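You operate a simulated robot arm through the tools that you are given. There is no shell and no other tool.

You run a simulated robot arm. Do the job below in one go: nothing can be reset, and whatever is moved stays where it is left.

TASK
Push the drawer of the padded bench shut. Then put the white dowel on the top of the steel bench away on the top of the joining bench. Then take the green tin on the shelf under the steel bench and put it away on the top of the wax bench. Then fetch the blue crayon and stand it on the cooling rack. Then take the blue twine and put it on the top of the steel bench. Then put the teal bobbin on the top of the steel bench. Then fetch the blue dowel and stand it on the top of the marking bench. The order counts. Set down upright: blue crayon, blue twine, blue dowel.

Only the result counts: the job must be done as asked and must still hold three seconds after the hand-in. Knocking over, shifting, dropping, spilling or breaking anything else fails it.

THE ROBOT
A 7-joint arm with a fingered hand on a trunk, on a base that drives. Base frame: it is fixed to the floor where the robot stands at the start and does not move with it; the origin is under the middle of the robot, x ahead of it, y to its left, z up. Lengths are in mm, angles in rad, forces in N, time in s.
With the tool pointing down near the work surface it reaches from about 140 to 400 mm from the robot's upright axis, wherever it stands. Its first joint turns from -2.007 to 2.007 rad. Places, roughly: blue crayon (3x3x9 cm) [2000, 1400, 900]; blue dowel (3x2x8 cm) [300, 2100, 900]; blue twine (6x6x7 cm) [1600, 1600, 400]; cooling rack [300, 1900, 900]; drawer of the padded bench [500, -100, 600]; green tin [2000, 1500, 500]; teal bobbin (5x5x15 cm) [400, 2000, 900]; top of the joining bench [-3000, -2200, 900]; top of the marking bench [-1900, -700, 900]; top of the steel bench [1800, 1500, 900]; top of the wax bench [-2400, -4300, 900]; white dowel (3x2x8 cm) [1800, 1400, 900]. Payload 3.1 kg.
Tool frame: the origin (TCP) lies between the finger pads and is the grasp point; the fingertips stand 22 mm ahead of it; z points along the fingers, y is the line along which they close. The gripper opens to 112 mm. The gripper's body begins 60 mm behind the TCP. The gripper is a hand of 3 fingers: y runs from the thumb to the fingers, the wrist lies at [0, 0, -218] in the tool frame.
Orientation is told as [roll, pitch, yaw] about the base's x, y, z axes, in that order, counted from this pose: with the fingers straight down and closing along the base's y, the tool's x points along the base's -x, its y along +y and its z along -z.

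THE INTERFACE
- The arm moves only by the tool apply_moves. Its argument "motion" is a list of rows, each an object (a shift or turn left out is 0) with "linear": the shift along the tool's x, y, z in mm, a list of three; "rotation": the turn, a rotation vector about the tool's x, y, z in rad, a list of three. In form: [{"linear": [dx, dy, dz], "rotation": [ax, ay, az]}, ...]. A call has 1 to 20 rows; each row shifts and turns the commanded pose from where the row before left it, along the tool's axes as they then stand. Rows are played at 5 a second. More than 50 mm and 0.15 rad between two rows, and nothing of the call is played. A pose out of reach is approached as far as the arm can. The call stops where the force on the tool passes 40 N (or 10 N more than at its start, if that is more) or the arm is blocked; 0.2 s more then pass. In this call time passes only in rows, and 0.2 s behind the last. It gives the time, the measured TCP pose, the force on the tool (base axes), the opening and the grip force at its end, in the units of the frame above (readings bear some noise), with the torque about the TCP (base axes, N m) and any sound that the robot's microphone picked up.
- Cameras (640 x 400 px; columns grow to the right, rows downward): "scene" is now at [-3.4, 137.9, 1580.8]; the picture's right is [-0.26, -0.96, 0.00], its down [-0.88, 0.24, -0.40] and it looks along [0.39, -0.11, -0.92] (base axes); focal length 256 px, centre (320, 200). "wrist" rides on the gripper at [66, 3, -80] in the tool frame; the picture's right is [-0.05, 1.00, 0.00], its down [-0.77, -0.04, -0.64] and it looks along [-0.64, -0.03, 0.77] (tool axes); focal length 275 px, centre (320, 200). There is no depth. A picture from a camera that has moved, and an enlarged one, comes with that camera's place and axes in the base frame and with its lens.
- snapshot(camera): a new picture of that camera. It takes no simulated time.
- move_column(by): slides the trunk up (or, below 0, down) by that many mm; the arm and the scene camera ride with it, the base frame stays. It gives what a move gives, with no picture.
- roll_base(legs): drives the robot by 1 to 6 legs, each [ahead, left, turn to the left] in mm, mm and rad, along the robot's own axes; the way and the turn of a leg run together, so that a leg with both is an arc; at most 1500 mm and 3.142 rad a leg. The arm and the cameras ride along, it lands a little off, and it stops where it bumps. It gives what a move gives.
- curl_fingers(finger1, finger2, thumb_bend): sets how far each is bent, from 0 (flat) to 1 (curled in); at 0.3 the hand is open as for a grip, at 0.7 the pads meet at the TCP. One left out holds its place. A second passes; each finger stops where it meets its share of the squeeze, and holds until it gets a number again. It is the only way to open and close the hand. It gives what a move gives, with no picture; readings hold the bend of each and the force on the fingers (four entries, about 0 where the hand has none), thumb and palm.
- pan_tilt(pan, tilt): turns the head with the scene camera to pan (to the left, within 2.705 rad either way) and tilt (down, from -0.506 to 1.204), counted from straight ahead of the robot. It gives what a move gives.
- close_up(camera, box): a new picture of the part [left, top, right, bottom] of that camera's present view, enlarged. It takes no simulated time.
- finish_job(): hands the job in; it is judged then, once.

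Places have to be worked out from the pictures, the camera data and where the tool is seen. Open the gripper and draw the arm clear of the work before you hand the job in, unless the task says otherwise.

The tools are called after "Call:" by a JSON object that holds its "fn" and its "kwargs". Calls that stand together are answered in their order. apply_moves: Moves the arm, as the interface text tells. Its arguments: {"type":"object","properties":{"motion":{"type":"array","items":{"type":"object","properties":{"linear":{"type":"array","items":{"type":"number"}},"rotation":{"type":"array","items":{"type":"number"}}}}}},"required":["motion"]} The other tools are called the same way: move_column (by) slides the trunk up or down; curl_fingers (finger1, finger2, thumb_bend) moves the fingers one by one; roll_base (legs) drives the base; pan_tilt (pan, tilt) turns the head that bears the scene camera; snapshot (camera) takes a picture; close_up (camera, box) takes an enlarged picture of a part of a camera's view; finish_job () hands the job in.

At the start:

```text
t: 0.0
tool_pos: [322.2, -173.0, 887.5]
tcp_rot: [-0.001, 0.0, 0.001]
force: [0.1, 0.3, 0.1]
torque: [0.01, -0.01, -0.02]
width: 111.8
finger_force: 0.0
shape: jaw
bend: [0.3, 0.3, 0.3]
finger forces: [0.0, 0.1, 0.1, 0.0, 0.1, 0.0]
trunk travel left (down, up): [-735.0, 255.0]
robot x, y, heading: [1.7, 1.0, 0.001]
head pan, tilt: [-0.267, 1.157]
```

scene: 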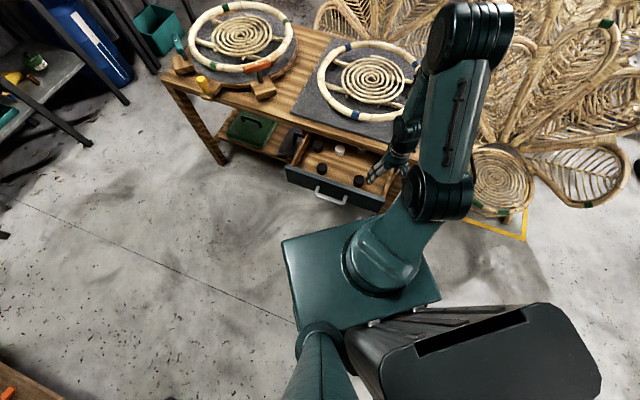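
wrist: 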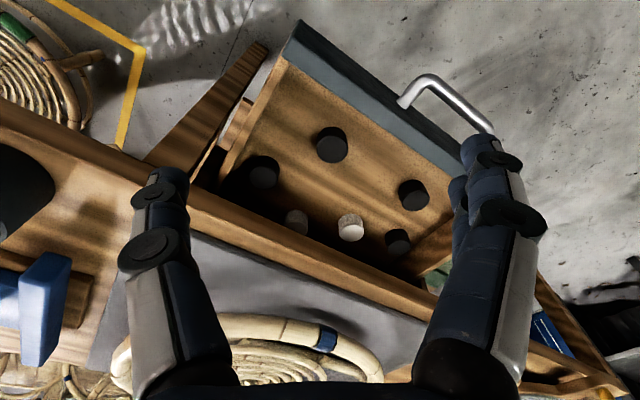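

The drawer bench is just ahead with the drawer pulled open. I'll look around with the head first to learn the layout before moving.

Call:
{"fn": "pan_tilt", "kwargs": {"pan": 0.0, "tilt": 0.7}}

```text
t: 0.9
tool_pos: [322.2, -171.5, 887.9]
tcp_rot: [0.001, 0.001, 0.0]
force: [-0.5, 0.2, -0.2]
torque: [-0.02, 0.02, 0.03]
width: 112.2
finger_force: 0.1
shape: jaw
bend: [0.3, 0.3, 0.3]
finger forces: [0.1, 0.1, 0.1, 0.1, 0.1, 0.0]
trunk travel left (down, up): [-735.0, 255.0]
robot x, y, heading: [3.8, 0.1, 0.001]
head pan, tilt: [0.0, 0.7]
```

Now I take a picture of the view ahead.

Call:
{"fn": "snapshot", "kwargs": {"camera": "scene"}}

```text
taken
camera scene: at [24.5, 153.5, 1614.3], right [0.0, -1.0, 0.0], down [-0.64, 0.0, -0.76], along [0.76, 0.0, -0.64], focal length 256 px, centre (320, 200)
```

scene: 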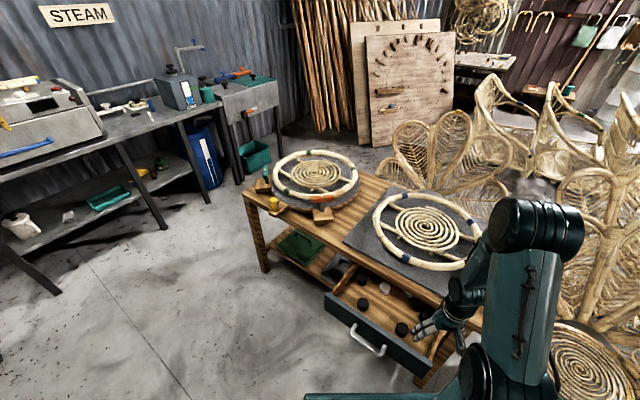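

The padded bench is ahead, a long grey steel bench to the left. I keep panning left.

Call:
{"fn": "pan_tilt", "kwargs": {"pan": 0.8, "tilt": 0.45}}

Call:
{"fn": "snapshot", "kwargs": {"camera": "scene"}}

Call:
{"fn": "pan_tilt", "kwargs": {"pan": 1.7, "tilt": 0.45}}

Call:
{"fn": "snapshot", "kwargs": {"camera": "scene"}}

Call:
{"fn": "pan_tilt", "kwargs": {"pan": 2.6, "tilt": 0.45}}

Call:
{"fn": "snapshot", "kwargs": {"camera": "scene"}}

Call:
{"fn": "pan_tilt", "kwargs": {"pan": -2.6, "tilt": 0.45}}

Call:
{"fn": "snapshot", "kwargs": {"camera": "scene"}}

Call:
{"fn": "pan_tilt", "kwargs": {"pan": -1.6, "tilt": 0.45}}

Call:
{"fn": "snapshot", "kwargs": {"camera": "scene"}}

```text
t: 2.0
tool_pos: [321.3, -171.4, 887.9]
tcp_rot: [0.0, 0.0, 0.0]
force: [-0.5, -0.4, -0.4]
torque: [0.03, 0.01, -0.04]
width: 111.8
finger_force: 0.1
shape: jaw
bend: [0.3, 0.3, 0.3]
finger forces: [0.0, 0.0, 0.0, 0.1, 0.1, 0.0]
trunk travel left (down, up): [-735.0, 255.0]
robot x, y, heading: [-0.7, -2.0, 0.0]
head pan, tilt: [0.799, 0.45]
```

```text
taken
camera scene: at [3.8, 219.3, 1636.5], right [0.72, -0.7, 0.0], down [-0.3, -0.31, -0.9], along [0.63, 0.64, -0.44], focal length 256 px, centre (320, 200)
```

scene: 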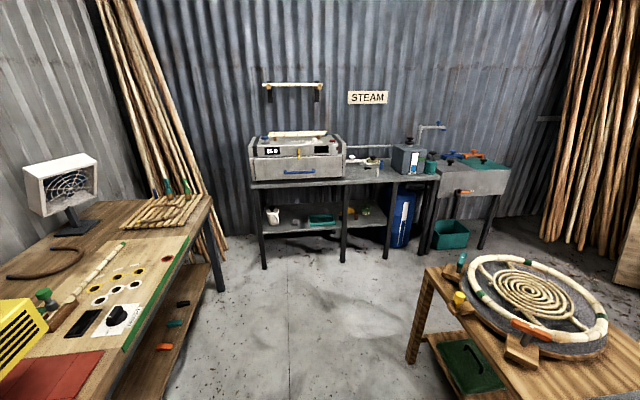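

```text
t: 3.2
tool_pos: [321.3, -172.9, 886.7]
tcp_rot: [0.001, 0.0, 0.0]
force: [-1.1, -0.1, -0.7]
torque: [0.03, 0.01, 0.01]
width: 111.7
finger_force: 0.1
shape: jaw
bend: [0.3, 0.3, 0.3]
finger forces: [0.1, 0.0, 0.1, 0.0, 0.0, 0.1]
trunk travel left (down, up): [-735.0, 255.0]
robot x, y, heading: [-1.6, 0.0, -0.001]
head pan, tilt: [1.7, 0.45]
```

```text
taken
camera scene: at [-72.1, 244.7, 1636.5], right [0.99, 0.13, 0.0], down [0.06, -0.43, -0.9], along [-0.12, 0.89, -0.44], focal length 256 px, centre (320, 200)
```

scene: 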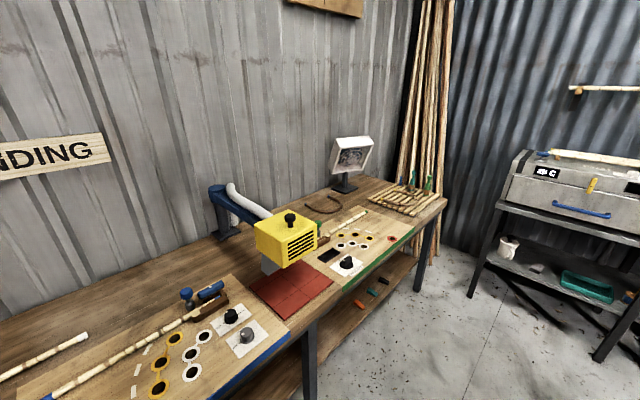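

```text
t: 4.4
tool_pos: [321.7, -170.3, 886.4]
tcp_rot: [0.0, 0.0, -0.001]
force: [-0.8, -0.2, 1.2]
torque: [0.01, 0.02, 0.0]
width: 111.7
finger_force: 0.1
shape: jaw
bend: [0.3, 0.3, 0.3]
finger forces: [0.0, 0.1, 0.1, 0.0, 0.0, 0.0]
trunk travel left (down, up): [-735.0, 255.0]
robot x, y, heading: [-3.0, -3.9, 0.001]
head pan, tilt: [2.601, 0.45]
```

```text
taken
camera scene: at [-139.1, 201.0, 1636.5], right [0.52, 0.86, 0.0], down [0.37, -0.22, -0.9], along [-0.77, 0.46, -0.44], focal length 256 px, centre (320, 200)
```

scene: 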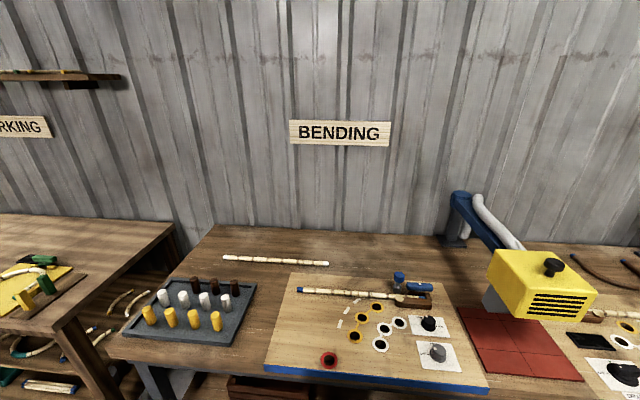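

```text
t: 8.5
tool_pos: [322.9, -172.1, 886.6]
tcp_rot: [-0.001, -0.001, -0.001]
force: [0.3, 0.0, -0.6]
torque: [-0.03, 0.01, 0.0]
width: 111.6
finger_force: 0.1
shape: jaw
bend: [0.3, 0.3, 0.3]
finger forces: [0.0, 0.0, 0.1, 0.1, 0.0, 0.0]
trunk travel left (down, up): [-735.0, 255.0]
robot x, y, heading: [-0.6, 0.5, -0.004]
head pan, tilt: [-2.601, 0.45]
```

```text
taken
camera scene: at [-139.2, 106.2, 1636.5], right [-0.52, 0.86, 0.0], down [0.37, 0.22, -0.9], along [-0.77, -0.46, -0.44], focal length 256 px, centre (320, 200)
```

scene: 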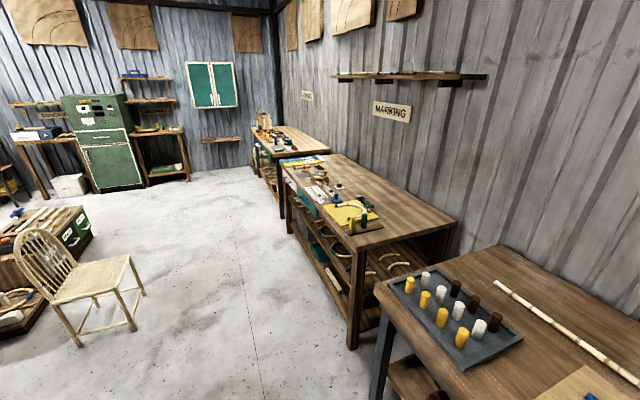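

```text
t: 9.8
tool_pos: [321.2, -171.2, 887.8]
tcp_rot: [0.001, 0.001, 0.0]
force: [-1.1, -0.4, 0.2]
torque: [-0.02, 0.03, -0.01]
width: 111.8
finger_force: 0.0
shape: jaw
bend: [0.3, 0.3, 0.3]
finger forces: [0.1, 0.0, 0.1, 0.0, 0.0, 0.1]
trunk travel left (down, up): [-735.0, 255.0]
robot x, y, heading: [0.6, -5.9, -0.002]
head pan, tilt: [-1.6, 0.45]
```

```text
taken
camera scene: at [-63.3, 61.7, 1636.5], right [-1.0, 0.03, 0.0], down [0.01, 0.44, -0.9], along [-0.03, -0.9, -0.44], focal length 256 px, centre (320, 200)
```

scene: 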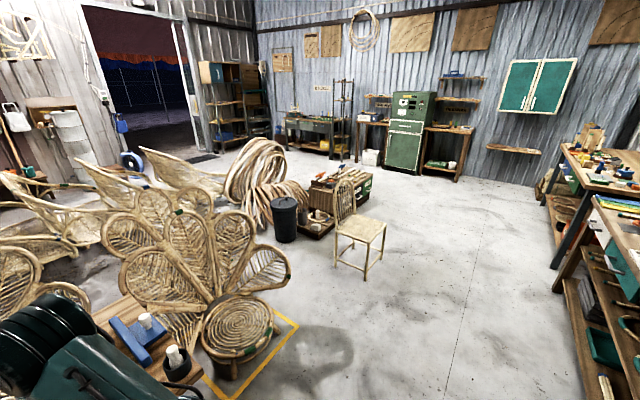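

I've got the general layout. Now I look at the drawer and my own base from above in more detail.

Call:
{"fn": "pan_tilt", "kwargs": {"pan": -0.4, "tilt": 0.95}}

Call:
{"fn": "snapshot", "kwargs": {"camera": "scene"}}

Call:
{"fn": "close_up", "kwargs": {"camera": "scene", "box": [200, 100, 440, 250]}}

Call:
{"fn": "close_up", "kwargs": {"camera": "wrist", "box": [160, 0, 560, 250]}}

```text
t: 11.2
tool_pos: [322.5, -172.9, 887.7]
tcp_rot: [0.001, 0.001, 0.0]
force: [0.1, 0.7, 0.0]
torque: [-0.01, -0.03, 0.02]
width: 112.0
finger_force: 0.0
shape: jaw
bend: [0.3, 0.3, 0.3]
finger forces: [0.1, 0.0, 0.0, 0.0, 0.0, 0.0]
trunk travel left (down, up): [-735.0, 255.0]
robot x, y, heading: [-0.9, -0.7, 0.005]
head pan, tilt: [-0.4, 0.949]
```

```text
taken
camera scene: at [6.6, 125.1, 1594.6], right [-0.39, -0.92, 0.0], down [-0.75, 0.32, -0.58], along [0.54, -0.23, -0.81], focal length 256 px, centre (320, 200)
```

scene: 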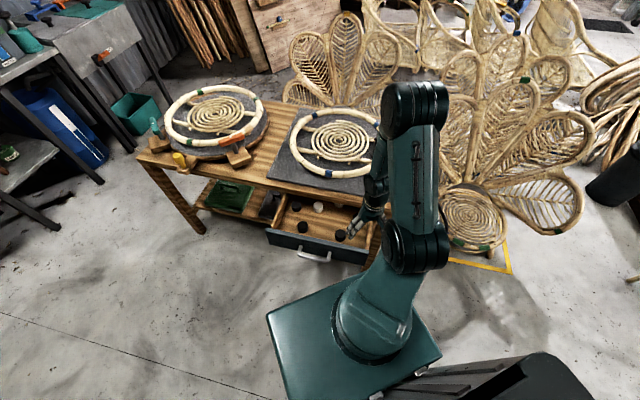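

```text
2.67 times, centred on (320, 175) of scene
camera zoom: at [6.6, 125.1, 1594.6], right [-0.39, -0.92, 0.0], down [-0.75, 0.32, -0.58], along [0.54, -0.23, -0.81], focal length 682 px, centre (320, 267)
```

zoom: 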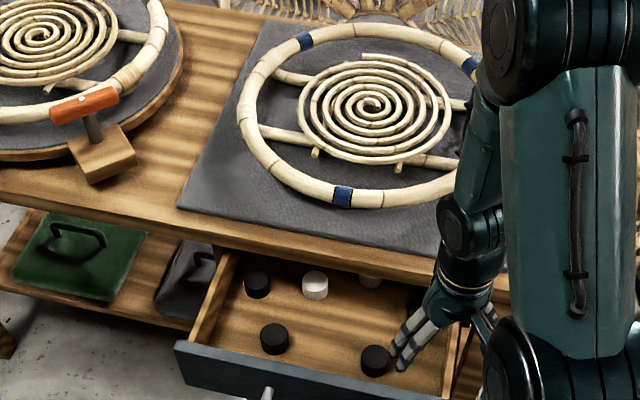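

```text
1.60 times, centred on (360, 125) of wrist
camera zoom: at [256.9, -169.3, 967.2], right [0.05, 1.0, 0.0], down [0.77, -0.04, 0.64], along [0.64, -0.03, -0.77], focal length 440 px, centre (256, 320)
```

zoom: 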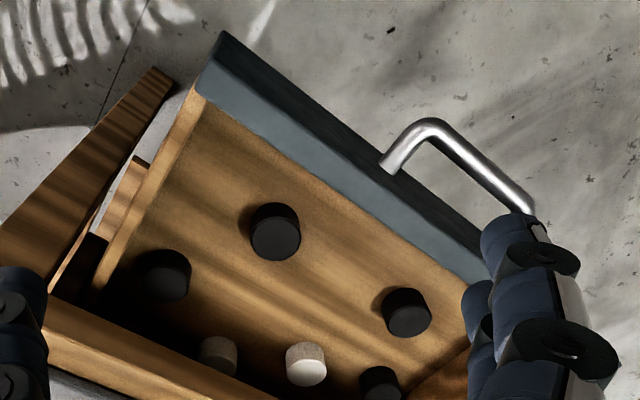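

I want to know my own footprint before driving; I look down around the robot.

Call:
{"fn": "pan_tilt", "kwargs": {"pan": 0.3, "tilt": 1.2}}

Call:
{"fn": "snapshot", "kwargs": {"camera": "scene"}}

Call:
{"fn": "pan_tilt", "kwargs": {"pan": -1.3, "tilt": 1.2}}

Call:
{"fn": "snapshot", "kwargs": {"camera": "scene"}}

Call:
{"fn": "pan_tilt", "kwargs": {"pan": -2.5, "tilt": 1.2}}

Call:
{"fn": "snapshot", "kwargs": {"camera": "scene"}}

Call:
{"fn": "pan_tilt", "kwargs": {"pan": 2.0, "tilt": 1.2}}

Call:
{"fn": "snapshot", "kwargs": {"camera": "scene"}}

```text
t: 12.2
tool_pos: [321.8, -172.1, 886.9]
tcp_rot: [0.002, 0.0, -0.001]
force: [-0.8, 0.4, -0.3]
torque: [-0.02, 0.0, 0.01]
width: 111.9
finger_force: 0.0
shape: jaw
bend: [0.3, 0.3, 0.3]
finger forces: [0.1, 0.1, 0.1, 0.0, 0.0, 0.1]
trunk travel left (down, up): [-735.0, 255.0]
robot x, y, heading: [-1.3, -0.0, -0.003]
head pan, tilt: [0.3, 1.201]
```

```text
taken
camera scene: at [-6.9, 170.0, 1578.4], right [0.29, -0.96, 0.0], down [-0.89, -0.27, -0.36], along [0.35, 0.11, -0.93], focal length 256 px, centre (320, 200)
```

scene: 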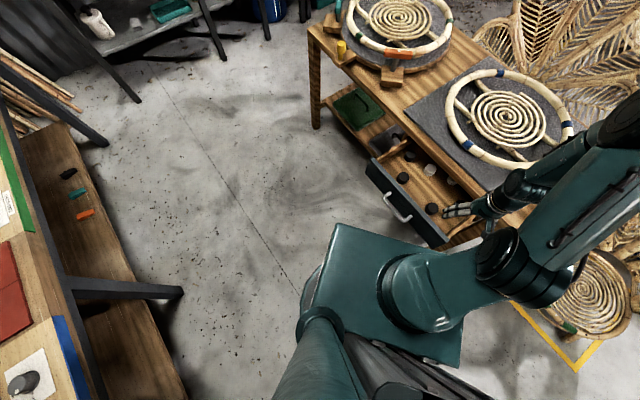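

```text
t: 13.9
tool_pos: [321.5, -171.0, 887.6]
tcp_rot: [-0.001, 0.001, -0.001]
force: [0.1, 0.4, 0.3]
torque: [0.05, -0.04, -0.01]
width: 111.8
finger_force: 0.0
shape: jaw
bend: [0.3, 0.3, 0.3]
finger forces: [0.0, 0.1, 0.0, 0.1, 0.0, 0.1]
trunk travel left (down, up): [-735.0, 255.0]
robot x, y, heading: [-1.4, 0.8, 0.0]
head pan, tilt: [-1.3, 1.201]
```

```text
taken
camera scene: at [-45.4, 99.7, 1578.4], right [-0.96, -0.27, 0.0], down [-0.25, 0.9, -0.36], along [0.1, -0.35, -0.93], focal length 256 px, centre (320, 200)
```

scene: 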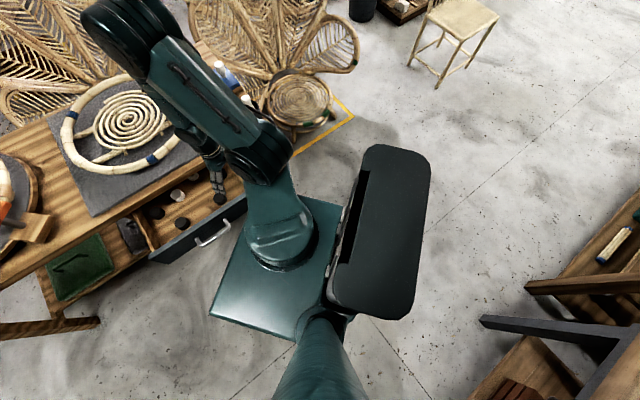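

```text
t: 15.3
tool_pos: [320.5, -172.4, 887.0]
tcp_rot: [0.001, 0.001, -0.001]
force: [-0.7, -0.8, -0.2]
torque: [-0.01, -0.01, -0.01]
width: 111.9
finger_force: 0.1
shape: jaw
bend: [0.3, 0.3, 0.3]
finger forces: [0.1, 0.0, 0.1, 0.0, 0.1, 0.0]
trunk travel left (down, up): [-735.0, 255.0]
robot x, y, heading: [-0.6, -2.5, 0.005]
head pan, tilt: [-2.499, 1.201]
```

```text
taken
camera scene: at [-105.2, 120.0, 1578.4], right [-0.6, 0.8, 0.0], down [0.75, 0.56, -0.36], along [-0.29, -0.22, -0.93], focal length 256 px, centre (320, 200)
```

scene: 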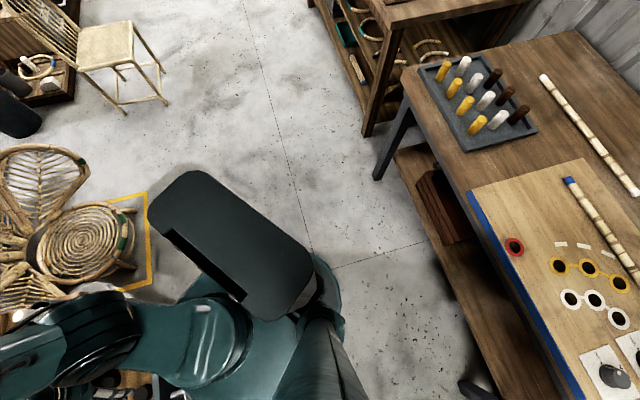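

```text
t: 18.9
tool_pos: [321.9, -172.3, 886.2]
tcp_rot: [0.001, 0.002, 0.0]
force: [0.3, 0.4, -0.3]
torque: [-0.01, 0.03, -0.03]
width: 112.0
finger_force: 0.1
shape: jaw
bend: [0.3, 0.3, 0.3]
finger forces: [0.0, 0.0, 0.0, 0.0, 0.0, 0.0]
trunk travel left (down, up): [-735.0, 255.0]
robot x, y, heading: [-1.3, 1.0, -0.004]
head pan, tilt: [2.0, 1.201]
```

```text
taken
camera scene: at [-83.7, 204.4, 1578.4], right [0.91, 0.42, 0.0], down [0.39, -0.85, -0.36], along [-0.15, 0.33, -0.93], focal length 256 px, centre (320, 200)
```

scene: 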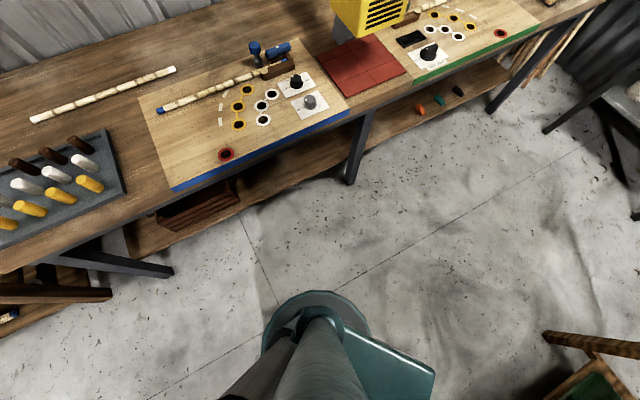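

The raised plate seen below the camera is my shoulder mount; the drawer front is skewed to the base axes (facing roughly (-0.8, 0.6)). I move the hand left and clear of the drawer so I can measure it.

Call:
{"fn": "apply_moves", "kwargs": {"motion": [{"linear": [25, 40, -10]}, {"linear": [25, 40, -10]}, {"linear": [10, 45, 0]}, {"linear": [0, 45, 0]}, {"linear": [0, 45, 0]}]}}

Call:
{"fn": "pan_tilt", "kwargs": {"pan": -0.35, "tilt": 0.95}}

Call:
{"fn": "snapshot", "kwargs": {"camera": "scene"}}

Call:
{"fn": "close_up", "kwargs": {"camera": "scene", "box": [220, 100, 460, 250]}}

Call:
{"fn": "snapshot", "kwargs": {"camera": "wrist"}}

```text
t: 20.1
tool_pos: [262.6, 45.6, 906.7]
tcp_rot: [-0.001, 0.0, 0.0]
force: [0.5, -0.6, 0.1]
torque: [-0.01, 0.0, -0.01]
width: 112.0
finger_force: 0.1
shape: jaw
bend: [0.3, 0.3, 0.3]
finger forces: [0.0, 0.1, 0.1, 0.1, 0.0, 0.1]
trunk travel left (down, up): [-735.0, 255.0]
robot x, y, heading: [0.7, -2.0, -0.004]
head pan, tilt: [2.0, 1.201]
```

```text
t: 22.3
tool_pos: [262.7, 41.2, 907.1]
tcp_rot: [0.0, 0.0, 0.0]
force: [0.2, -0.2, 0.2]
torque: [0.02, -0.01, 0.02]
width: 111.9
finger_force: 0.0
shape: jaw
bend: [0.3, 0.3, 0.3]
finger forces: [0.0, 0.0, 0.0, 0.0, 0.0, 0.1]
trunk travel left (down, up): [-735.0, 255.0]
robot x, y, heading: [1.1, -3.8, -0.003]
head pan, tilt: [-0.351, 0.949]
```

```text
taken
camera scene: at [7.9, 128.7, 1594.5], right [-0.34, -0.94, 0.0], down [-0.76, 0.28, -0.58], along [0.55, -0.2, -0.81], focal length 256 px, centre (320, 200)
```

scene: 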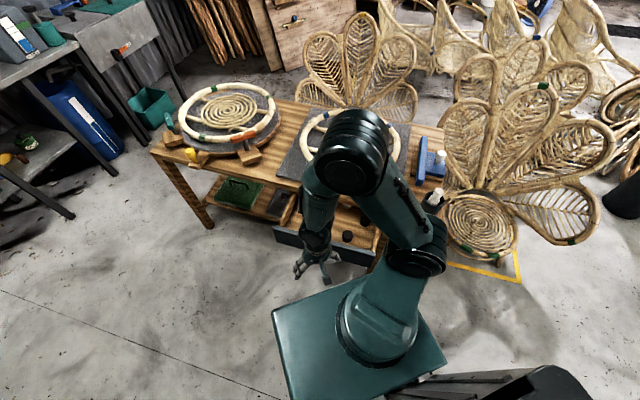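

```text
2.67 times, centred on (340, 175) of scene
camera zoom: at [7.9, 128.7, 1594.5], right [-0.34, -0.94, 0.0], down [-0.76, 0.28, -0.58], along [0.55, -0.2, -0.81], focal length 682 px, centre (267, 267)
```

zoom: 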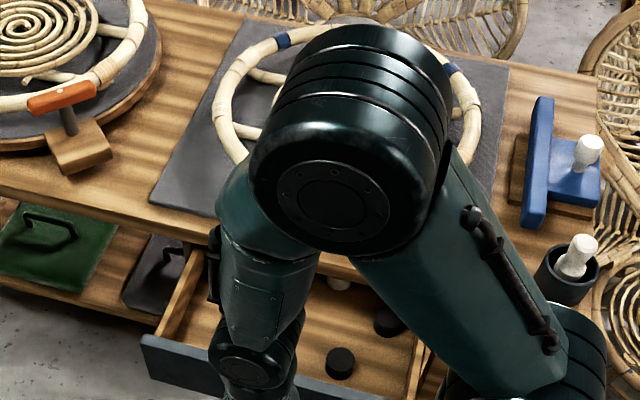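

```text
taken
camera wrist: at [198.3, 45.4, 987.1], right [0.05, 1.0, 0.0], down [0.77, -0.04, 0.64], along [0.64, -0.03, -0.77], focal length 275 px, centre (320, 200)
```

wrist: 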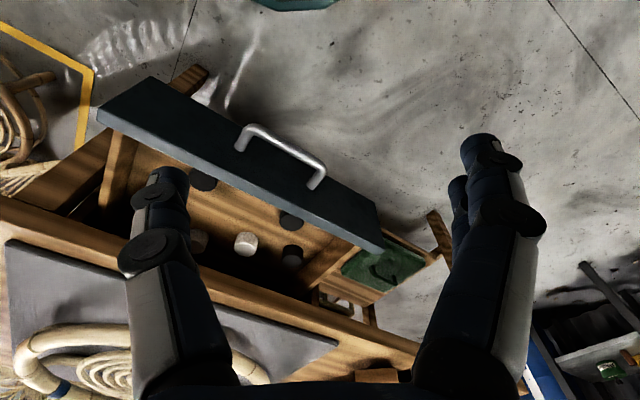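

From both views: the drawer front runs from about [324,-238] to [575,135] at z≈655, handle bar near [416,-28,620], push direction about (0.82,-0.58), stroke about 150 mm; bench top at z≈745. I drive the base to stand square in front of the handle.

Call:
{"fn": "roll_base", "kwargs": {"legs": [[200, 120, 0], [0, 0, -0.615]]}}

Call:
{"fn": "snapshot", "kwargs": {"camera": "wrist"}}

Call:
{"fn": "pan_tilt", "kwargs": {"pan": 0.0, "tilt": 0.95}}

Call:
{"fn": "snapshot", "kwargs": {"camera": "scene"}}

```text
t: 25.7
tool_pos: [439.7, 1.8, 907.9]
tcp_rot: [0.001, 0.0, -0.618]
force: [-0.5, 0.3, 0.3]
torque: [0.0, 0.01, 0.02]
width: 111.7
finger_force: 0.0
shape: jaw
bend: [0.3, 0.3, 0.3]
finger forces: [0.0, 0.0, 0.0, 0.1, 0.1, 0.1]
trunk travel left (down, up): [-735.0, 255.0]
robot x, y, heading: [198.6, 121.6, -0.618]
head pan, tilt: [-0.351, 0.949]
```

```text
taken
camera wrist: at [388.3, 42.3, 987.1], right [0.62, 0.79, 0.0], down [0.61, -0.48, 0.64], along [0.5, -0.39, -0.77], focal length 275 px, centre (320, 200)
```

wrist: 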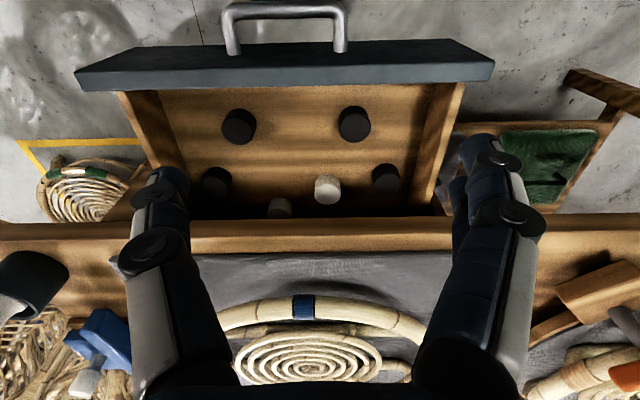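

```text
t: 26.6
tool_pos: [438.5, 1.8, 905.7]
tcp_rot: [0.001, -0.001, -0.62]
force: [-0.6, 1.1, -0.2]
torque: [-0.01, 0.01, 0.0]
width: 111.9
finger_force: 0.0
shape: jaw
bend: [0.3, 0.3, 0.3]
finger forces: [0.1, 0.0, 0.1, 0.0, 0.1, 0.0]
trunk travel left (down, up): [-735.0, 255.0]
robot x, y, heading: [202.4, 120.1, -0.618]
head pan, tilt: [0.0, 0.949]
```

```text
taken
camera scene: at [298.8, 237.4, 1594.6], right [-0.58, -0.81, 0.0], down [-0.66, 0.47, -0.58], along [0.47, -0.34, -0.81], focal length 256 px, centre (320, 200)
```

scene: 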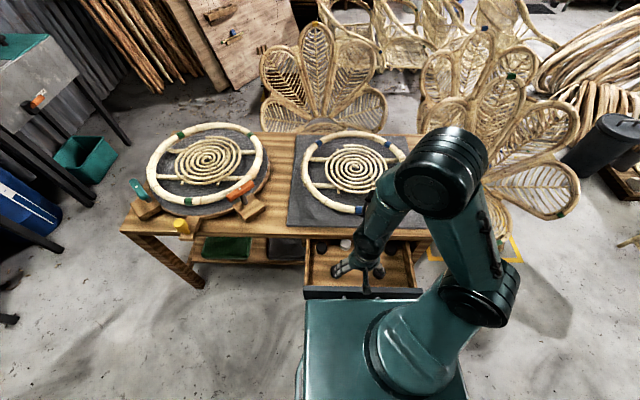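

The drawer is now straight ahead: handle bar about 226 mm ahead of the axis, panel about 262 mm. I draw the hand back towards me so it will come down in front of the handle, close the fingers, then lower the trunk.

Call:
{"fn": "apply_moves", "kwargs": {"motion": [{"linear": [45, 0, 0]}, {"linear": [45, 0, 0]}]}}

Call:
{"fn": "curl_fingers", "kwargs": {"finger1": 0.7, "finger2": 0.7, "thumb_bend": 0.7}}

Call:
{"fn": "snapshot", "kwargs": {"camera": "wrist"}}

```text
t: 26.9
tool_pos: [424.6, 14.7, 908.2]
tcp_rot: [0.021, -0.016, -0.608]
force: [22.0, -31.4, 4.0]
torque: [3.21, 2.26, 1.23]
width: 112.3
finger_force: 0.1
shape: jaw
bend: [0.3, 0.3, 0.3]
finger forces: [0.0, 0.0, 0.1, 0.0, 0.0, 0.0]
trunk travel left (down, up): [-735.0, 255.0]
robot x, y, heading: [201.8, 114.2, -0.621]
head pan, tilt: [0.0, 0.949]
stopped in row 1: the force on the tool passed its limit at 317 N (the readings are from after the stop); the commanded pose is now the measured one
```

```text
t: 27.3
tool_pos: [425.4, 14.5, 908.8]
tcp_rot: [0.021, -0.016, -0.607]
force: [5.3, -7.5, 1.4]
torque: [0.8, 0.49, 0.34]
width: 3.1
finger_force: 0.1
shape: fingers
bend: [0.7, 0.7, 0.7]
finger forces: [0.1, 0.0, 0.1, 0.0, 0.0, 0.1]
trunk travel left (down, up): [-735.0, 255.0]
robot x, y, heading: [197.2, 119.5, -0.617]
head pan, tilt: [0.0, 0.949]
stopped: the force on the tool passed its limit at 50 N (the readings are from after the stop); the commanded pose is now the measured one
```

```text
taken
camera wrist: at [372.7, 54.7, 987.6], right [0.61, 0.79, 0.02], down [0.6, -0.47, 0.65], along [0.53, -0.38, -0.76], focal length 275 px, centre (320, 200)
```

wrist: 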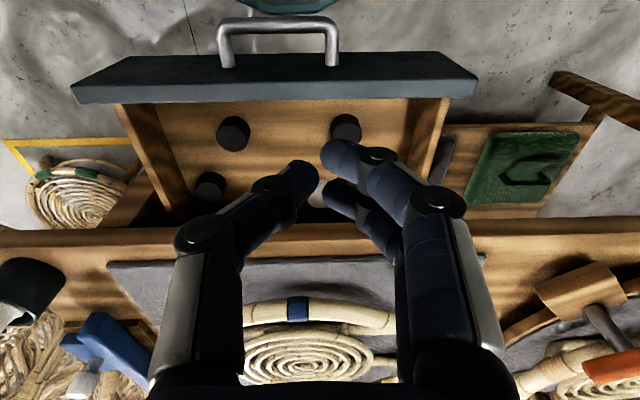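

Pulling back ran the wrist-camera side of the hand against my own shoulder plate (contact about 100 mm above the TCP), so the hand can't come closer than ~250 mm. I ease the hand forward off it and then back the base up instead.

Call:
{"fn": "apply_moves", "kwargs": {"motion": [{"linear": [-15, 0, 0]}, {"linear": [-15, 0, 0]}]}}

Call:
{"fn": "roll_base", "kwargs": {"legs": [[-110, 0, 0]]}}

Call:
{"fn": "snapshot", "kwargs": {"camera": "wrist"}}

```text
t: 27.9
tool_pos: [452.5, -1.9, 909.6]
tcp_rot: [0.022, -0.015, -0.607]
force: [1.1, 1.5, 0.6]
torque: [-0.03, 0.02, -0.01]
width: 2.8
finger_force: 0.1
shape: fingers
bend: [0.7, 0.7, 0.7]
finger forces: [0.1, 0.1, 0.1, 0.1, 0.0, 0.0]
trunk travel left (down, up): [-735.0, 255.0]
robot x, y, heading: [198.0, 119.8, -0.614]
head pan, tilt: [0.0, 0.949]
```

```text
t: 29.1
tool_pos: [361.7, 62.3, 909.5]
tcp_rot: [0.022, -0.019, -0.608]
force: [0.0, 0.9, 0.0]
torque: [-0.03, 0.01, -0.01]
width: 3.1
finger_force: 0.2
shape: fingers
bend: [0.7, 0.7, 0.7]
finger forces: [0.1, 0.0, 0.0, 0.1, 0.1, 0.1]
trunk travel left (down, up): [-735.0, 255.0]
robot x, y, heading: [111.9, 179.4, -0.623]
head pan, tilt: [0.0, 0.949]
```

```text
taken
camera wrist: at [308.2, 101.7, 988.3], right [0.61, 0.79, 0.02], down [0.6, -0.47, 0.65], along [0.53, -0.38, -0.76], focal length 275 px, centre (320, 200)
```

wrist: 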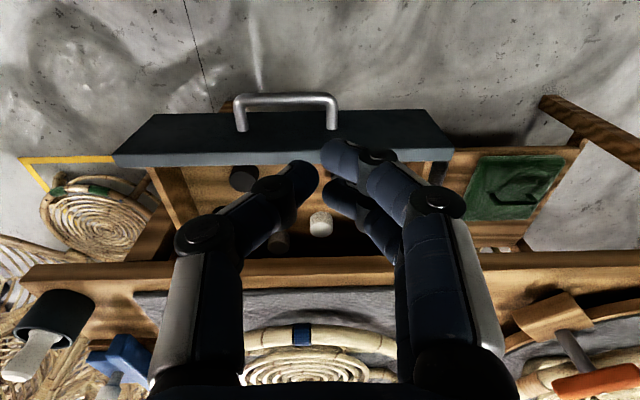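

Handle bar now measures about [387,-6,637]: 60 mm ahead of the TCP and 40 mm to its right. I shift the hand right by 40 mm, then lower the trunk so the closed fingers stand in front of the bar.

Call:
{"fn": "apply_moves", "kwargs": {"motion": [{"linear": [0, -20, 0]}, {"linear": [0, -20, 0], "rotation": [0, 0, 0]}]}}

Call:
{"fn": "move_column", "kwargs": {"by": -200}}

Call:
{"fn": "snapshot", "kwargs": {"camera": "wrist"}}

```text
t: 29.7
tool_pos: [338.6, 29.4, 907.6]
tcp_rot: [0.022, -0.018, -0.605]
force: [-0.5, 0.3, 0.1]
torque: [-0.03, 0.0, -0.01]
width: 2.8
finger_force: 0.2
shape: fingers
bend: [0.7, 0.7, 0.7]
finger forces: [0.1, 0.1, 0.0, 0.1, 0.0, 0.1]
trunk travel left (down, up): [-735.0, 255.0]
robot x, y, heading: [111.8, 189.5, -0.62]
head pan, tilt: [0.0, 0.949]
```

```text
t: 31.9
tool_pos: [339.4, 29.0, 708.9]
tcp_rot: [0.021, -0.018, -0.607]
force: [-0.6, 0.9, -0.5]
torque: [-0.01, 0.01, 0.0]
width: 2.8
finger_force: 0.1
shape: fingers
bend: [0.7, 0.7, 0.7]
finger forces: [0.0, 0.1, 0.0, 0.0, 0.1, 0.1]
trunk travel left (down, up): [-535.0, 455.0]
robot x, y, heading: [111.3, 189.1, -0.623]
head pan, tilt: [0.0, 0.949]
```

```text
taken
camera wrist: at [285.6, 69.0, 787.7], right [0.61, 0.79, 0.02], down [0.6, -0.47, 0.65], along [0.52, -0.38, -0.76], focal length 275 px, centre (320, 200)
```

wrist: 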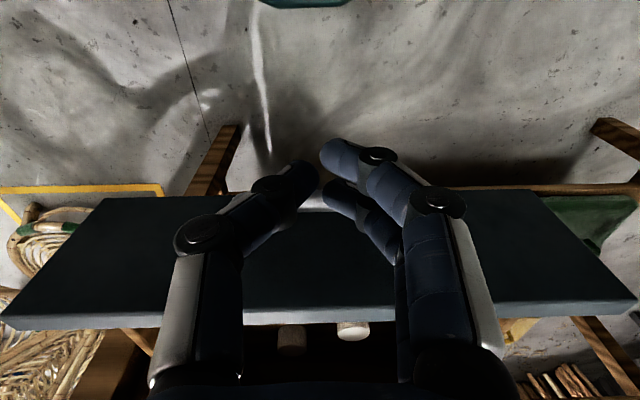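

The handle bar shows right between/behind the fingertips. I lower the last 80 mm and then push along the tool's -x in small steps, watching force.

Call:
{"fn": "move_column", "kwargs": {"by": -80}}

Call:
{"fn": "snapshot", "kwargs": {"camera": "wrist"}}

Call:
{"fn": "snapshot", "kwargs": {"camera": "scene"}}

```text
t: 33.1
tool_pos: [338.1, 29.8, 629.8]
tcp_rot: [0.02, -0.018, -0.608]
force: [-0.6, 0.5, -0.1]
torque: [-0.03, -0.02, 0.04]
width: 2.9
finger_force: 0.0
shape: fingers
bend: [0.7, 0.7, 0.7]
finger forces: [0.1, 0.0, 0.1, 0.1, 0.0, 0.0]
trunk travel left (down, up): [-455.0, 535.0]
robot x, y, heading: [107.9, 180.7, -0.623]
head pan, tilt: [0.0, 0.949]
```

```text
taken
camera wrist: at [285.6, 69.0, 707.6], right [0.61, 0.79, 0.02], down [0.6, -0.47, 0.65], along [0.52, -0.38, -0.76], focal length 275 px, centre (320, 200)
```

wrist: 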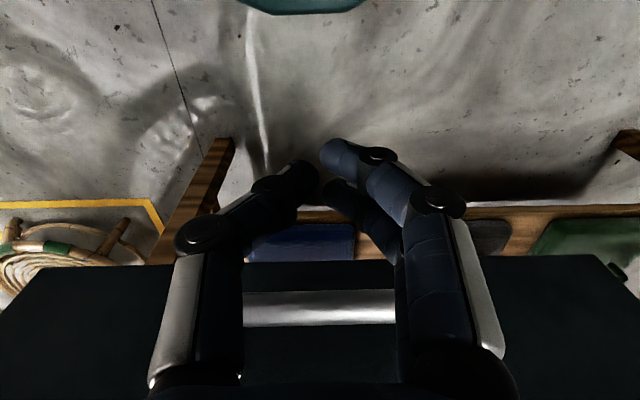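

```text
taken
camera scene: at [209.3, 301.4, 1314.6], right [-0.58, -0.81, 0.0], down [-0.66, 0.47, -0.58], along [0.47, -0.34, -0.81], focal length 256 px, centre (320, 200)
```

scene: 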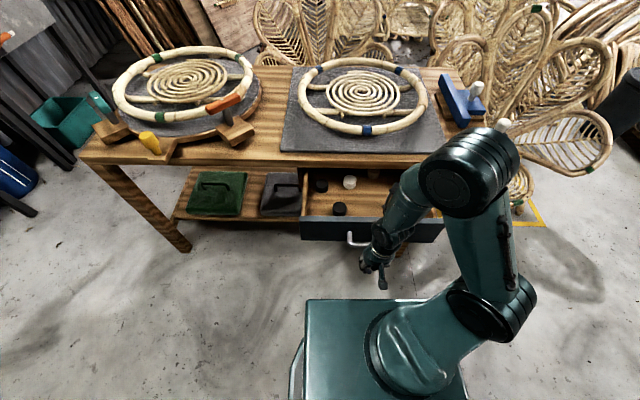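

Geometry agrees: bar at z≈638, fingers in front of it. I push forward.

Call:
{"fn": "apply_moves", "kwargs": {"motion": [{"linear": [-10, 0, 0]}, {"linear": [-10, 0, 0]}, {"linear": [-10, 0, 0]}, {"linear": [-8, 0, 0]}, {"linear": [-8, 0, 0]}, {"linear": [-8, 0, 0]}, {"linear": [-8, 0, 0]}, {"linear": [-8, 0, 0]}, {"linear": [-8, 0, 0]}, {"linear": [-8, 0, 0]}]}}

Call:
{"fn": "snapshot", "kwargs": {"camera": "scene"}}

Call:
{"fn": "snapshot", "kwargs": {"camera": "wrist"}}

```text
t: 35.3
tool_pos: [408.4, -19.7, 629.1]
tcp_rot: [0.02, -0.016, -0.607]
force: [-1.9, 1.3, -0.4]
torque: [-0.02, 0.05, 0.01]
width: 2.6
finger_force: 0.8
shape: fingers
bend: [0.7, 0.7, 0.7]
finger forces: [0.0, 1.4, 0.0, 0.0, 0.0, 0.1]
trunk travel left (down, up): [-455.0, 535.0]
robot x, y, heading: [110.5, 188.5, -0.622]
head pan, tilt: [0.0, 0.949]
```

```text
taken
camera scene: at [209.4, 301.3, 1314.6], right [-0.58, -0.81, 0.0], down [-0.66, 0.47, -0.58], along [0.47, -0.34, -0.81], focal length 256 px, centre (320, 200)
```

scene: 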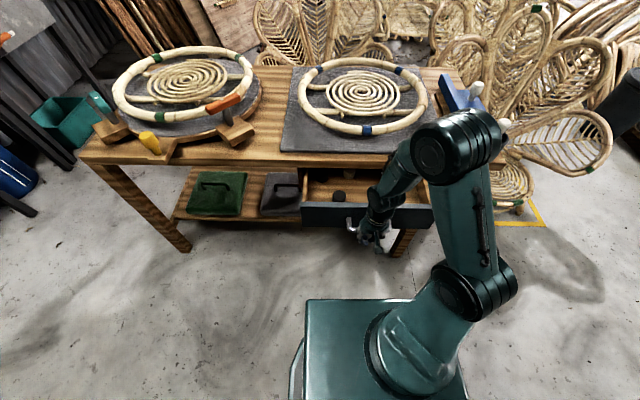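

```text
taken
camera wrist: at [355.9, 19.9, 709.3], right [0.61, 0.79, 0.02], down [0.6, -0.47, 0.65], along [0.52, -0.38, -0.76], focal length 275 px, centre (320, 200)
```

wrist: 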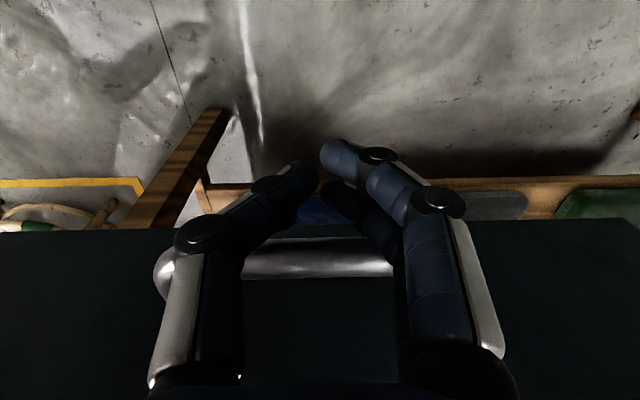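

The drawer moves with only ~2 N and the wall of the bench is near. I keep pushing and watch for the force rise at the stop.

Call:
{"fn": "apply_moves", "kwargs": {"motion": [{"linear": [-8, 0, 0]}, {"linear": [-8, 0, 0]}, {"linear": [-8, 0, 0]}, {"linear": [-8, 0, 0]}, {"linear": [-8, 0, 0]}, {"linear": [-8, 0, 0]}, {"linear": [-8, 0, 0]}]}}

Call:
{"fn": "snapshot", "kwargs": {"camera": "scene"}}

Call:
{"fn": "snapshot", "kwargs": {"camera": "wrist"}}

```text
t: 36.9
tool_pos: [457.1, -51.5, 631.6]
tcp_rot: [0.02, -0.018, -0.607]
force: [-2.0, 0.4, -0.4]
torque: [0.05, -0.01, 0.04]
width: 2.7
finger_force: 0.6
shape: fingers
bend: [0.7, 0.7, 0.7]
finger forces: [0.1, 1.2, 0.1, 0.0, 0.1, 0.0]
trunk travel left (down, up): [-455.0, 535.0]
robot x, y, heading: [110.4, 182.7, -0.616]
head pan, tilt: [0.0, 0.949]
```

```text
taken
camera scene: at [209.4, 301.3, 1314.6], right [-0.58, -0.81, 0.0], down [-0.66, 0.47, -0.58], along [0.47, -0.34, -0.81], focal length 256 px, centre (320, 200)
```

scene: 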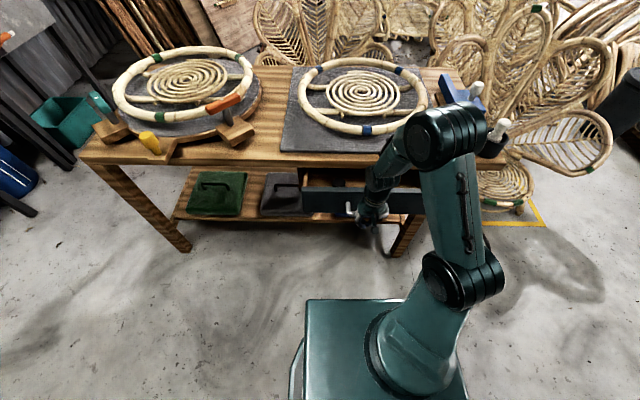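

```text
taken
camera wrist: at [402.6, -12.3, 709.8], right [0.61, 0.79, 0.02], down [0.6, -0.47, 0.65], along [0.52, -0.38, -0.76], focal length 275 px, centre (320, 200)
```

wrist: 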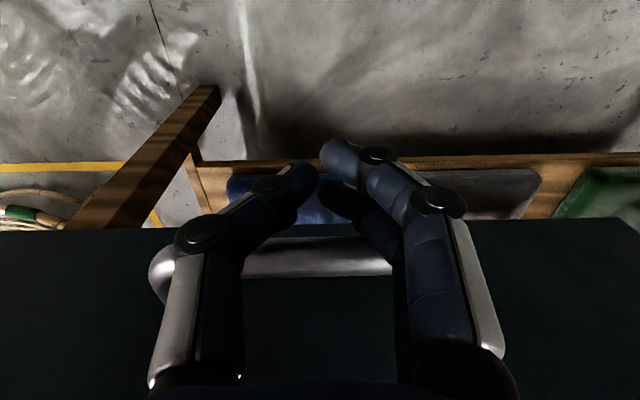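

Still free-moving at ~2 N. I continue in smaller steps.

Call:
{"fn": "apply_moves", "kwargs": {"motion": [{"linear": [-7, 0, 0]}, {"linear": [-7, 0, 0]}, {"linear": [-7, 0, 0]}, {"linear": [-7, 0, 0]}, {"linear": [-7, 0, 0]}, {"linear": [-7, 0, 0]}]}}

Call:
{"fn": "snapshot", "kwargs": {"camera": "scene"}}

Call:
{"fn": "snapshot", "kwargs": {"camera": "wrist"}}

```text
t: 38.3
tool_pos: [490.6, -74.8, 631.5]
tcp_rot: [0.021, -0.018, -0.607]
force: [-1.3, 0.2, -1.0]
torque: [0.02, 0.0, -0.01]
width: 3.1
finger_force: 1.0
shape: fingers
bend: [0.7, 0.7, 0.7]
finger forces: [0.0, 1.2, 0.1, 0.1, 0.1, 0.0]
trunk travel left (down, up): [-455.0, 535.0]
robot x, y, heading: [107.6, 182.0, -0.625]
head pan, tilt: [0.0, 0.949]
```

```text
taken
camera scene: at [209.4, 301.3, 1314.6], right [-0.58, -0.81, 0.0], down [-0.66, 0.47, -0.58], along [0.47, -0.34, -0.81], focal length 256 px, centre (320, 200)
```

scene: 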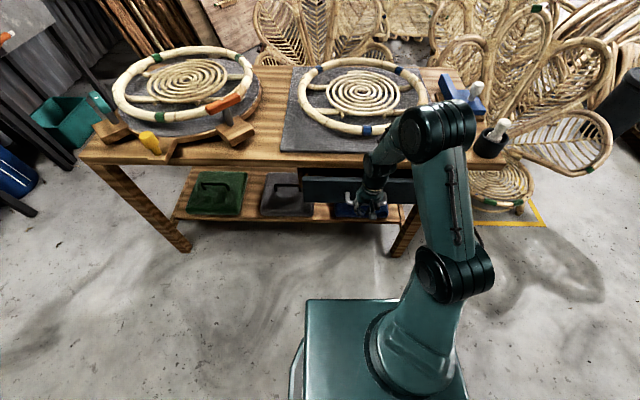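

```text
taken
camera wrist: at [436.8, -36.0, 711.1], right [0.61, 0.79, 0.02], down [0.6, -0.47, 0.65], along [0.52, -0.38, -0.76], focal length 275 px, centre (320, 200)
```

wrist: 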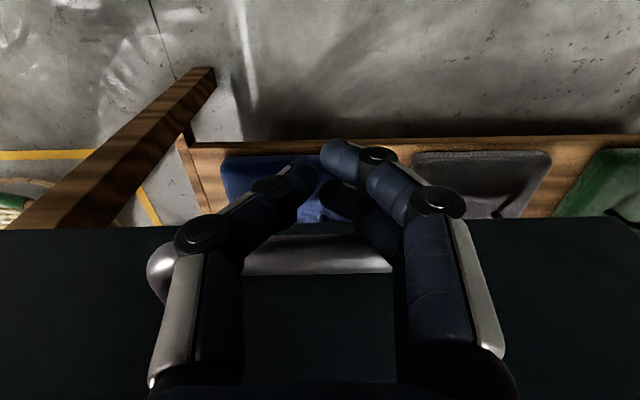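

The panel has nearly reached the bench edge in the scene view. I push on gently until it meets the stop.

Call:
{"fn": "apply_moves", "kwargs": {"motion": [{"linear": [-4, 0, 0]}, {"linear": [-4, 0, 0]}, {"linear": [-4, 0, 0]}, {"linear": [-4, 0, 0]}, {"linear": [-4, 0, 0]}, {"linear": [-4, 0, 0]}, {"linear": [-4, 0, 0]}, {"linear": [-4, 0, 0]}]}}

Call:
{"fn": "close_up", "kwargs": {"camera": "scene", "box": [240, 120, 480, 270]}}

```text
t: 40.1
tool_pos: [515.9, -94.7, 632.0]
tcp_rot: [0.021, -0.018, -0.608]
force: [-2.2, 0.3, -0.1]
torque: [0.01, -0.03, 0.01]
width: 2.8
finger_force: 0.5
shape: fingers
bend: [0.7, 0.7, 0.7]
finger forces: [0.1, 1.4, 0.0, 0.0, 0.1, 0.0]
trunk travel left (down, up): [-455.0, 535.0]
robot x, y, heading: [109.5, 183.3, -0.621]
head pan, tilt: [0.0, 0.949]
```

```text
2.67 times, centred on (360, 195) of scene
camera zoom: at [209.3, 301.3, 1314.6], right [-0.58, -0.81, 0.0], down [-0.66, 0.47, -0.58], along [0.47, -0.34, -0.81], focal length 682 px, centre (213, 213)
```

zoom: 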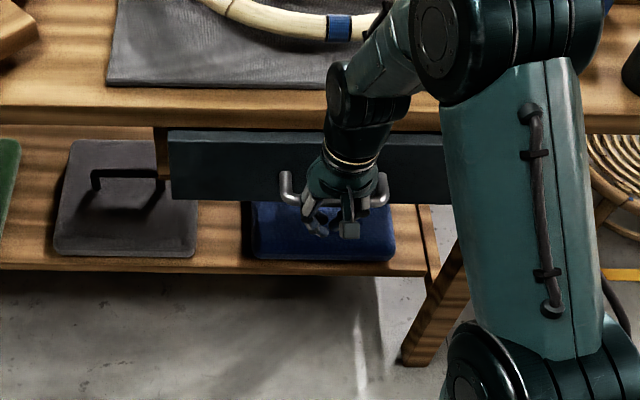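

The panel is just going under the top's edge; no stop felt yet. I push further in 4 mm steps.

Call:
{"fn": "apply_moves", "kwargs": {"motion": [{"linear": [-4, 0, 0]}, {"linear": [-4, 0, 0]}, {"linear": [-4, 0, 0]}, {"linear": [-4, 0, 0]}, {"linear": [-4, 0, 0]}, {"linear": [-4, 0, 0]}]}}

Call:
{"fn": "close_up", "kwargs": {"camera": "scene", "box": [240, 120, 480, 270]}}

Call:
{"fn": "snapshot", "kwargs": {"camera": "wrist"}}

```text
t: 41.5
tool_pos: [534.5, -107.3, 632.2]
tcp_rot: [0.021, -0.018, -0.606]
force: [-5.8, 3.2, -0.2]
torque: [-0.01, 0.0, 0.11]
width: 2.7
finger_force: 3.3
shape: fingers
bend: [0.7, 0.7, 0.7]
finger forces: [0.0, 6.0, 0.1, 0.0, 0.0, 0.0]
trunk travel left (down, up): [-455.0, 535.0]
robot x, y, heading: [110.3, 184.4, -0.622]
head pan, tilt: [0.0, 0.949]
```

```text
2.67 times, centred on (360, 195) of scene
camera zoom: at [208.6, 301.8, 1314.6], right [-0.58, -0.81, 0.0], down [-0.66, 0.47, -0.58], along [0.47, -0.34, -0.81], focal length 682 px, centre (213, 213)
```

zoom: 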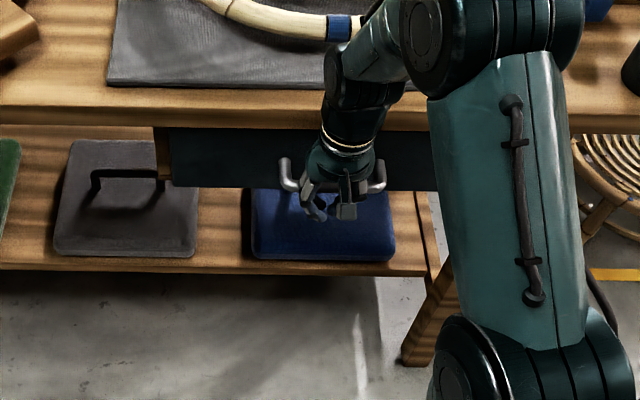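

```text
taken
camera wrist: at [481.8, -67.6, 711.6], right [0.61, 0.79, 0.02], down [0.6, -0.47, 0.65], along [0.52, -0.38, -0.76], focal length 275 px, centre (320, 200)
```

wrist: 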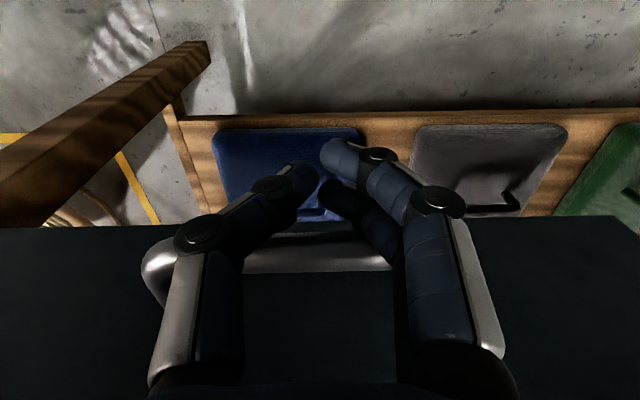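

Force is rising (6 N): likely the stop. A few millimetres more to confirm.

Call:
{"fn": "apply_moves", "kwargs": {"motion": [{"linear": [-3, 0, 0]}, {"linear": [-3, 0, 0]}, {"linear": [-3, 0, 0]}, {"linear": [-3, 0, 0]}, {"linear": [0, 0, 0]}]}}

```text
t: 42.2
tool_pos: [534.6, -107.0, 630.7]
tcp_rot: [0.016, 0.004, -0.602]
force: [-13.0, 8.2, 3.5]
torque: [-0.03, -0.21, 0.37]
width: 2.7
finger_force: 7.5
shape: fingers
bend: [0.7, 0.71, 0.7]
finger forces: [0.1, 15.4, 0.1, 0.0, 0.1, 0.0]
trunk travel left (down, up): [-455.0, 535.0]
robot x, y, heading: [112.9, 186.9, -0.622]
head pan, tilt: [0.0, 0.949]
stopped in row 3: the force on the tool passed its limit at 42 N (the readings are from after the stop); the commanded pose is now the measured one
```

It passed 42 N without moving: the drawer is at its stop. I back the hand off and look.

Call:
{"fn": "apply_moves", "kwargs": {"motion": [{"linear": [10, 0, 0]}, {"linear": [30, 0, 0]}, {"linear": [40, 0, 0]}, {"linear": [40, 0, 0]}, {"linear": [30, 0, 0]}]}}

Call:
{"fn": "move_column", "kwargs": {"by": 300}}

Call:
{"fn": "snapshot", "kwargs": {"camera": "scene"}}

Call:
{"fn": "snapshot", "kwargs": {"camera": "wrist"}}

```text
t: 43.4
tool_pos: [416.3, -22.6, 630.8]
tcp_rot: [0.019, -0.002, -0.603]
force: [0.0, -1.4, 0.2]
torque: [0.0, -0.01, 0.0]
width: 2.8
finger_force: 0.1
shape: fingers
bend: [0.7, 0.7, 0.7]
finger forces: [0.0, 0.1, 0.0, 0.1, 0.0, 0.1]
trunk travel left (down, up): [-455.0, 535.0]
robot x, y, heading: [108.8, 184.3, -0.621]
head pan, tilt: [0.0, 0.949]
```

```text
t: 46.4
tool_pos: [415.9, -22.5, 930.3]
tcp_rot: [0.02, 0.0, -0.603]
force: [0.6, -0.4, 0.2]
torque: [0.0, -0.04, -0.04]
width: 2.6
finger_force: 0.1
shape: fingers
bend: [0.7, 0.7, 0.7]
finger forces: [0.0, 0.0, 0.1, 0.1, 0.0, 0.0]
trunk travel left (down, up): [-755.0, 235.0]
robot x, y, heading: [109.8, 182.0, -0.615]
head pan, tilt: [0.0, 0.949]
```

```text
taken
camera scene: at [209.0, 301.7, 1614.5], right [-0.58, -0.81, 0.0], down [-0.66, 0.47, -0.58], along [0.47, -0.34, -0.81], focal length 256 px, centre (320, 200)
```

scene: 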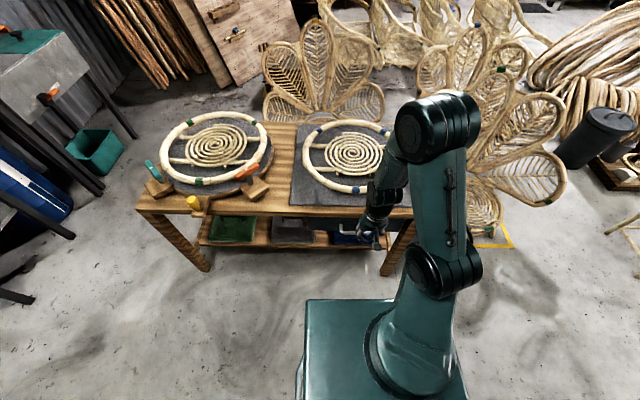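

```text
taken
camera wrist: at [363.4, 16.0, 1010.5], right [0.61, 0.8, 0.02], down [0.61, -0.48, 0.64], along [0.51, -0.37, -0.77], focal length 275 px, centre (320, 200)
```

wrist: 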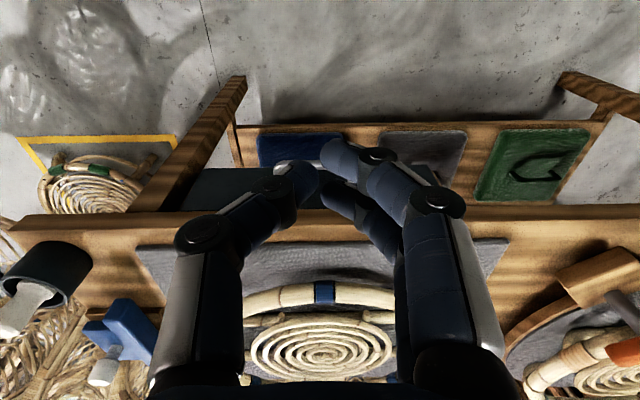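

The drawer is shut (front under the top, interior hidden). Next the steel bench: I turn left in place, drive to it through the free aisle and look before going close.

Call:
{"fn": "roll_base", "kwargs": {"legs": [[0, 0, 1.571], [1350, 0, 0], [0, -600, 0]]}}

Call:
{"fn": "curl_fingers", "kwargs": {"finger1": 0.3, "finger2": 0.3, "thumb_bend": 0.3}}

Call:
{"fn": "pan_tilt", "kwargs": {"pan": 0.0, "tilt": 0.6}}

Call:
{"fn": "snapshot", "kwargs": {"camera": "scene"}}

```text
t: 60.0
tool_pos: [1574.0, 1258.7, 931.0]
tcp_rot: [0.018, 0.0, 0.976]
force: [-1.1, -0.1, -1.1]
torque: [0.0, -0.01, -0.01]
width: 2.5
finger_force: 0.0
shape: fingers
bend: [0.7, 0.7, 0.7]
finger forces: [0.0, 0.1, 0.0, 0.0, 0.0, 0.0]
trunk travel left (down, up): [-755.0, 235.0]
robot x, y, heading: [1369.6, 950.5, 0.959]
head pan, tilt: [0.0, 0.949]
```

```text
t: 61.0
tool_pos: [1574.7, 1258.1, 930.2]
tcp_rot: [0.02, 0.0, 0.976]
force: [-0.3, 0.8, 0.1]
torque: [0.02, 0.03, 0.02]
width: 111.1
finger_force: 0.0
shape: fingers
bend: [0.3, 0.3, 0.3]
finger forces: [0.1, 0.0, 0.0, 0.0, 0.0, 0.0]
trunk travel left (down, up): [-755.0, 235.0]
robot x, y, heading: [1369.7, 951.0, 0.962]
head pan, tilt: [0.0, 0.949]
```

```text
t: 61.8
tool_pos: [1573.5, 1258.7, 931.3]
tcp_rot: [0.019, 0.0, 0.976]
force: [-0.2, 0.0, 0.3]
torque: [-0.02, -0.03, 0.01]
width: 110.9
finger_force: 0.1
shape: fingers
bend: [0.3, 0.3, 0.3]
finger forces: [0.0, 0.0, 0.0, 0.0, 0.0, 0.1]
trunk travel left (down, up): [-755.0, 235.0]
robot x, y, heading: [1370.9, 950.8, 0.962]
head pan, tilt: [0.0, 0.6]
```

```text
taken
camera scene: at [1260.1, 1062.4, 1642.9], right [0.82, -0.57, 0.0], down [-0.32, -0.46, -0.82], along [0.47, 0.68, -0.57], focal length 256 px, centre (320, 200)
```

scene: 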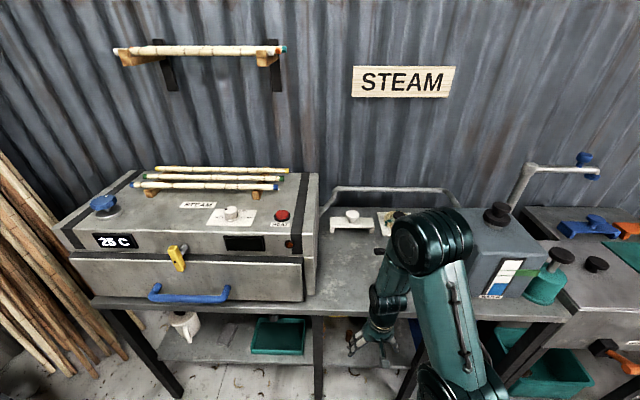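

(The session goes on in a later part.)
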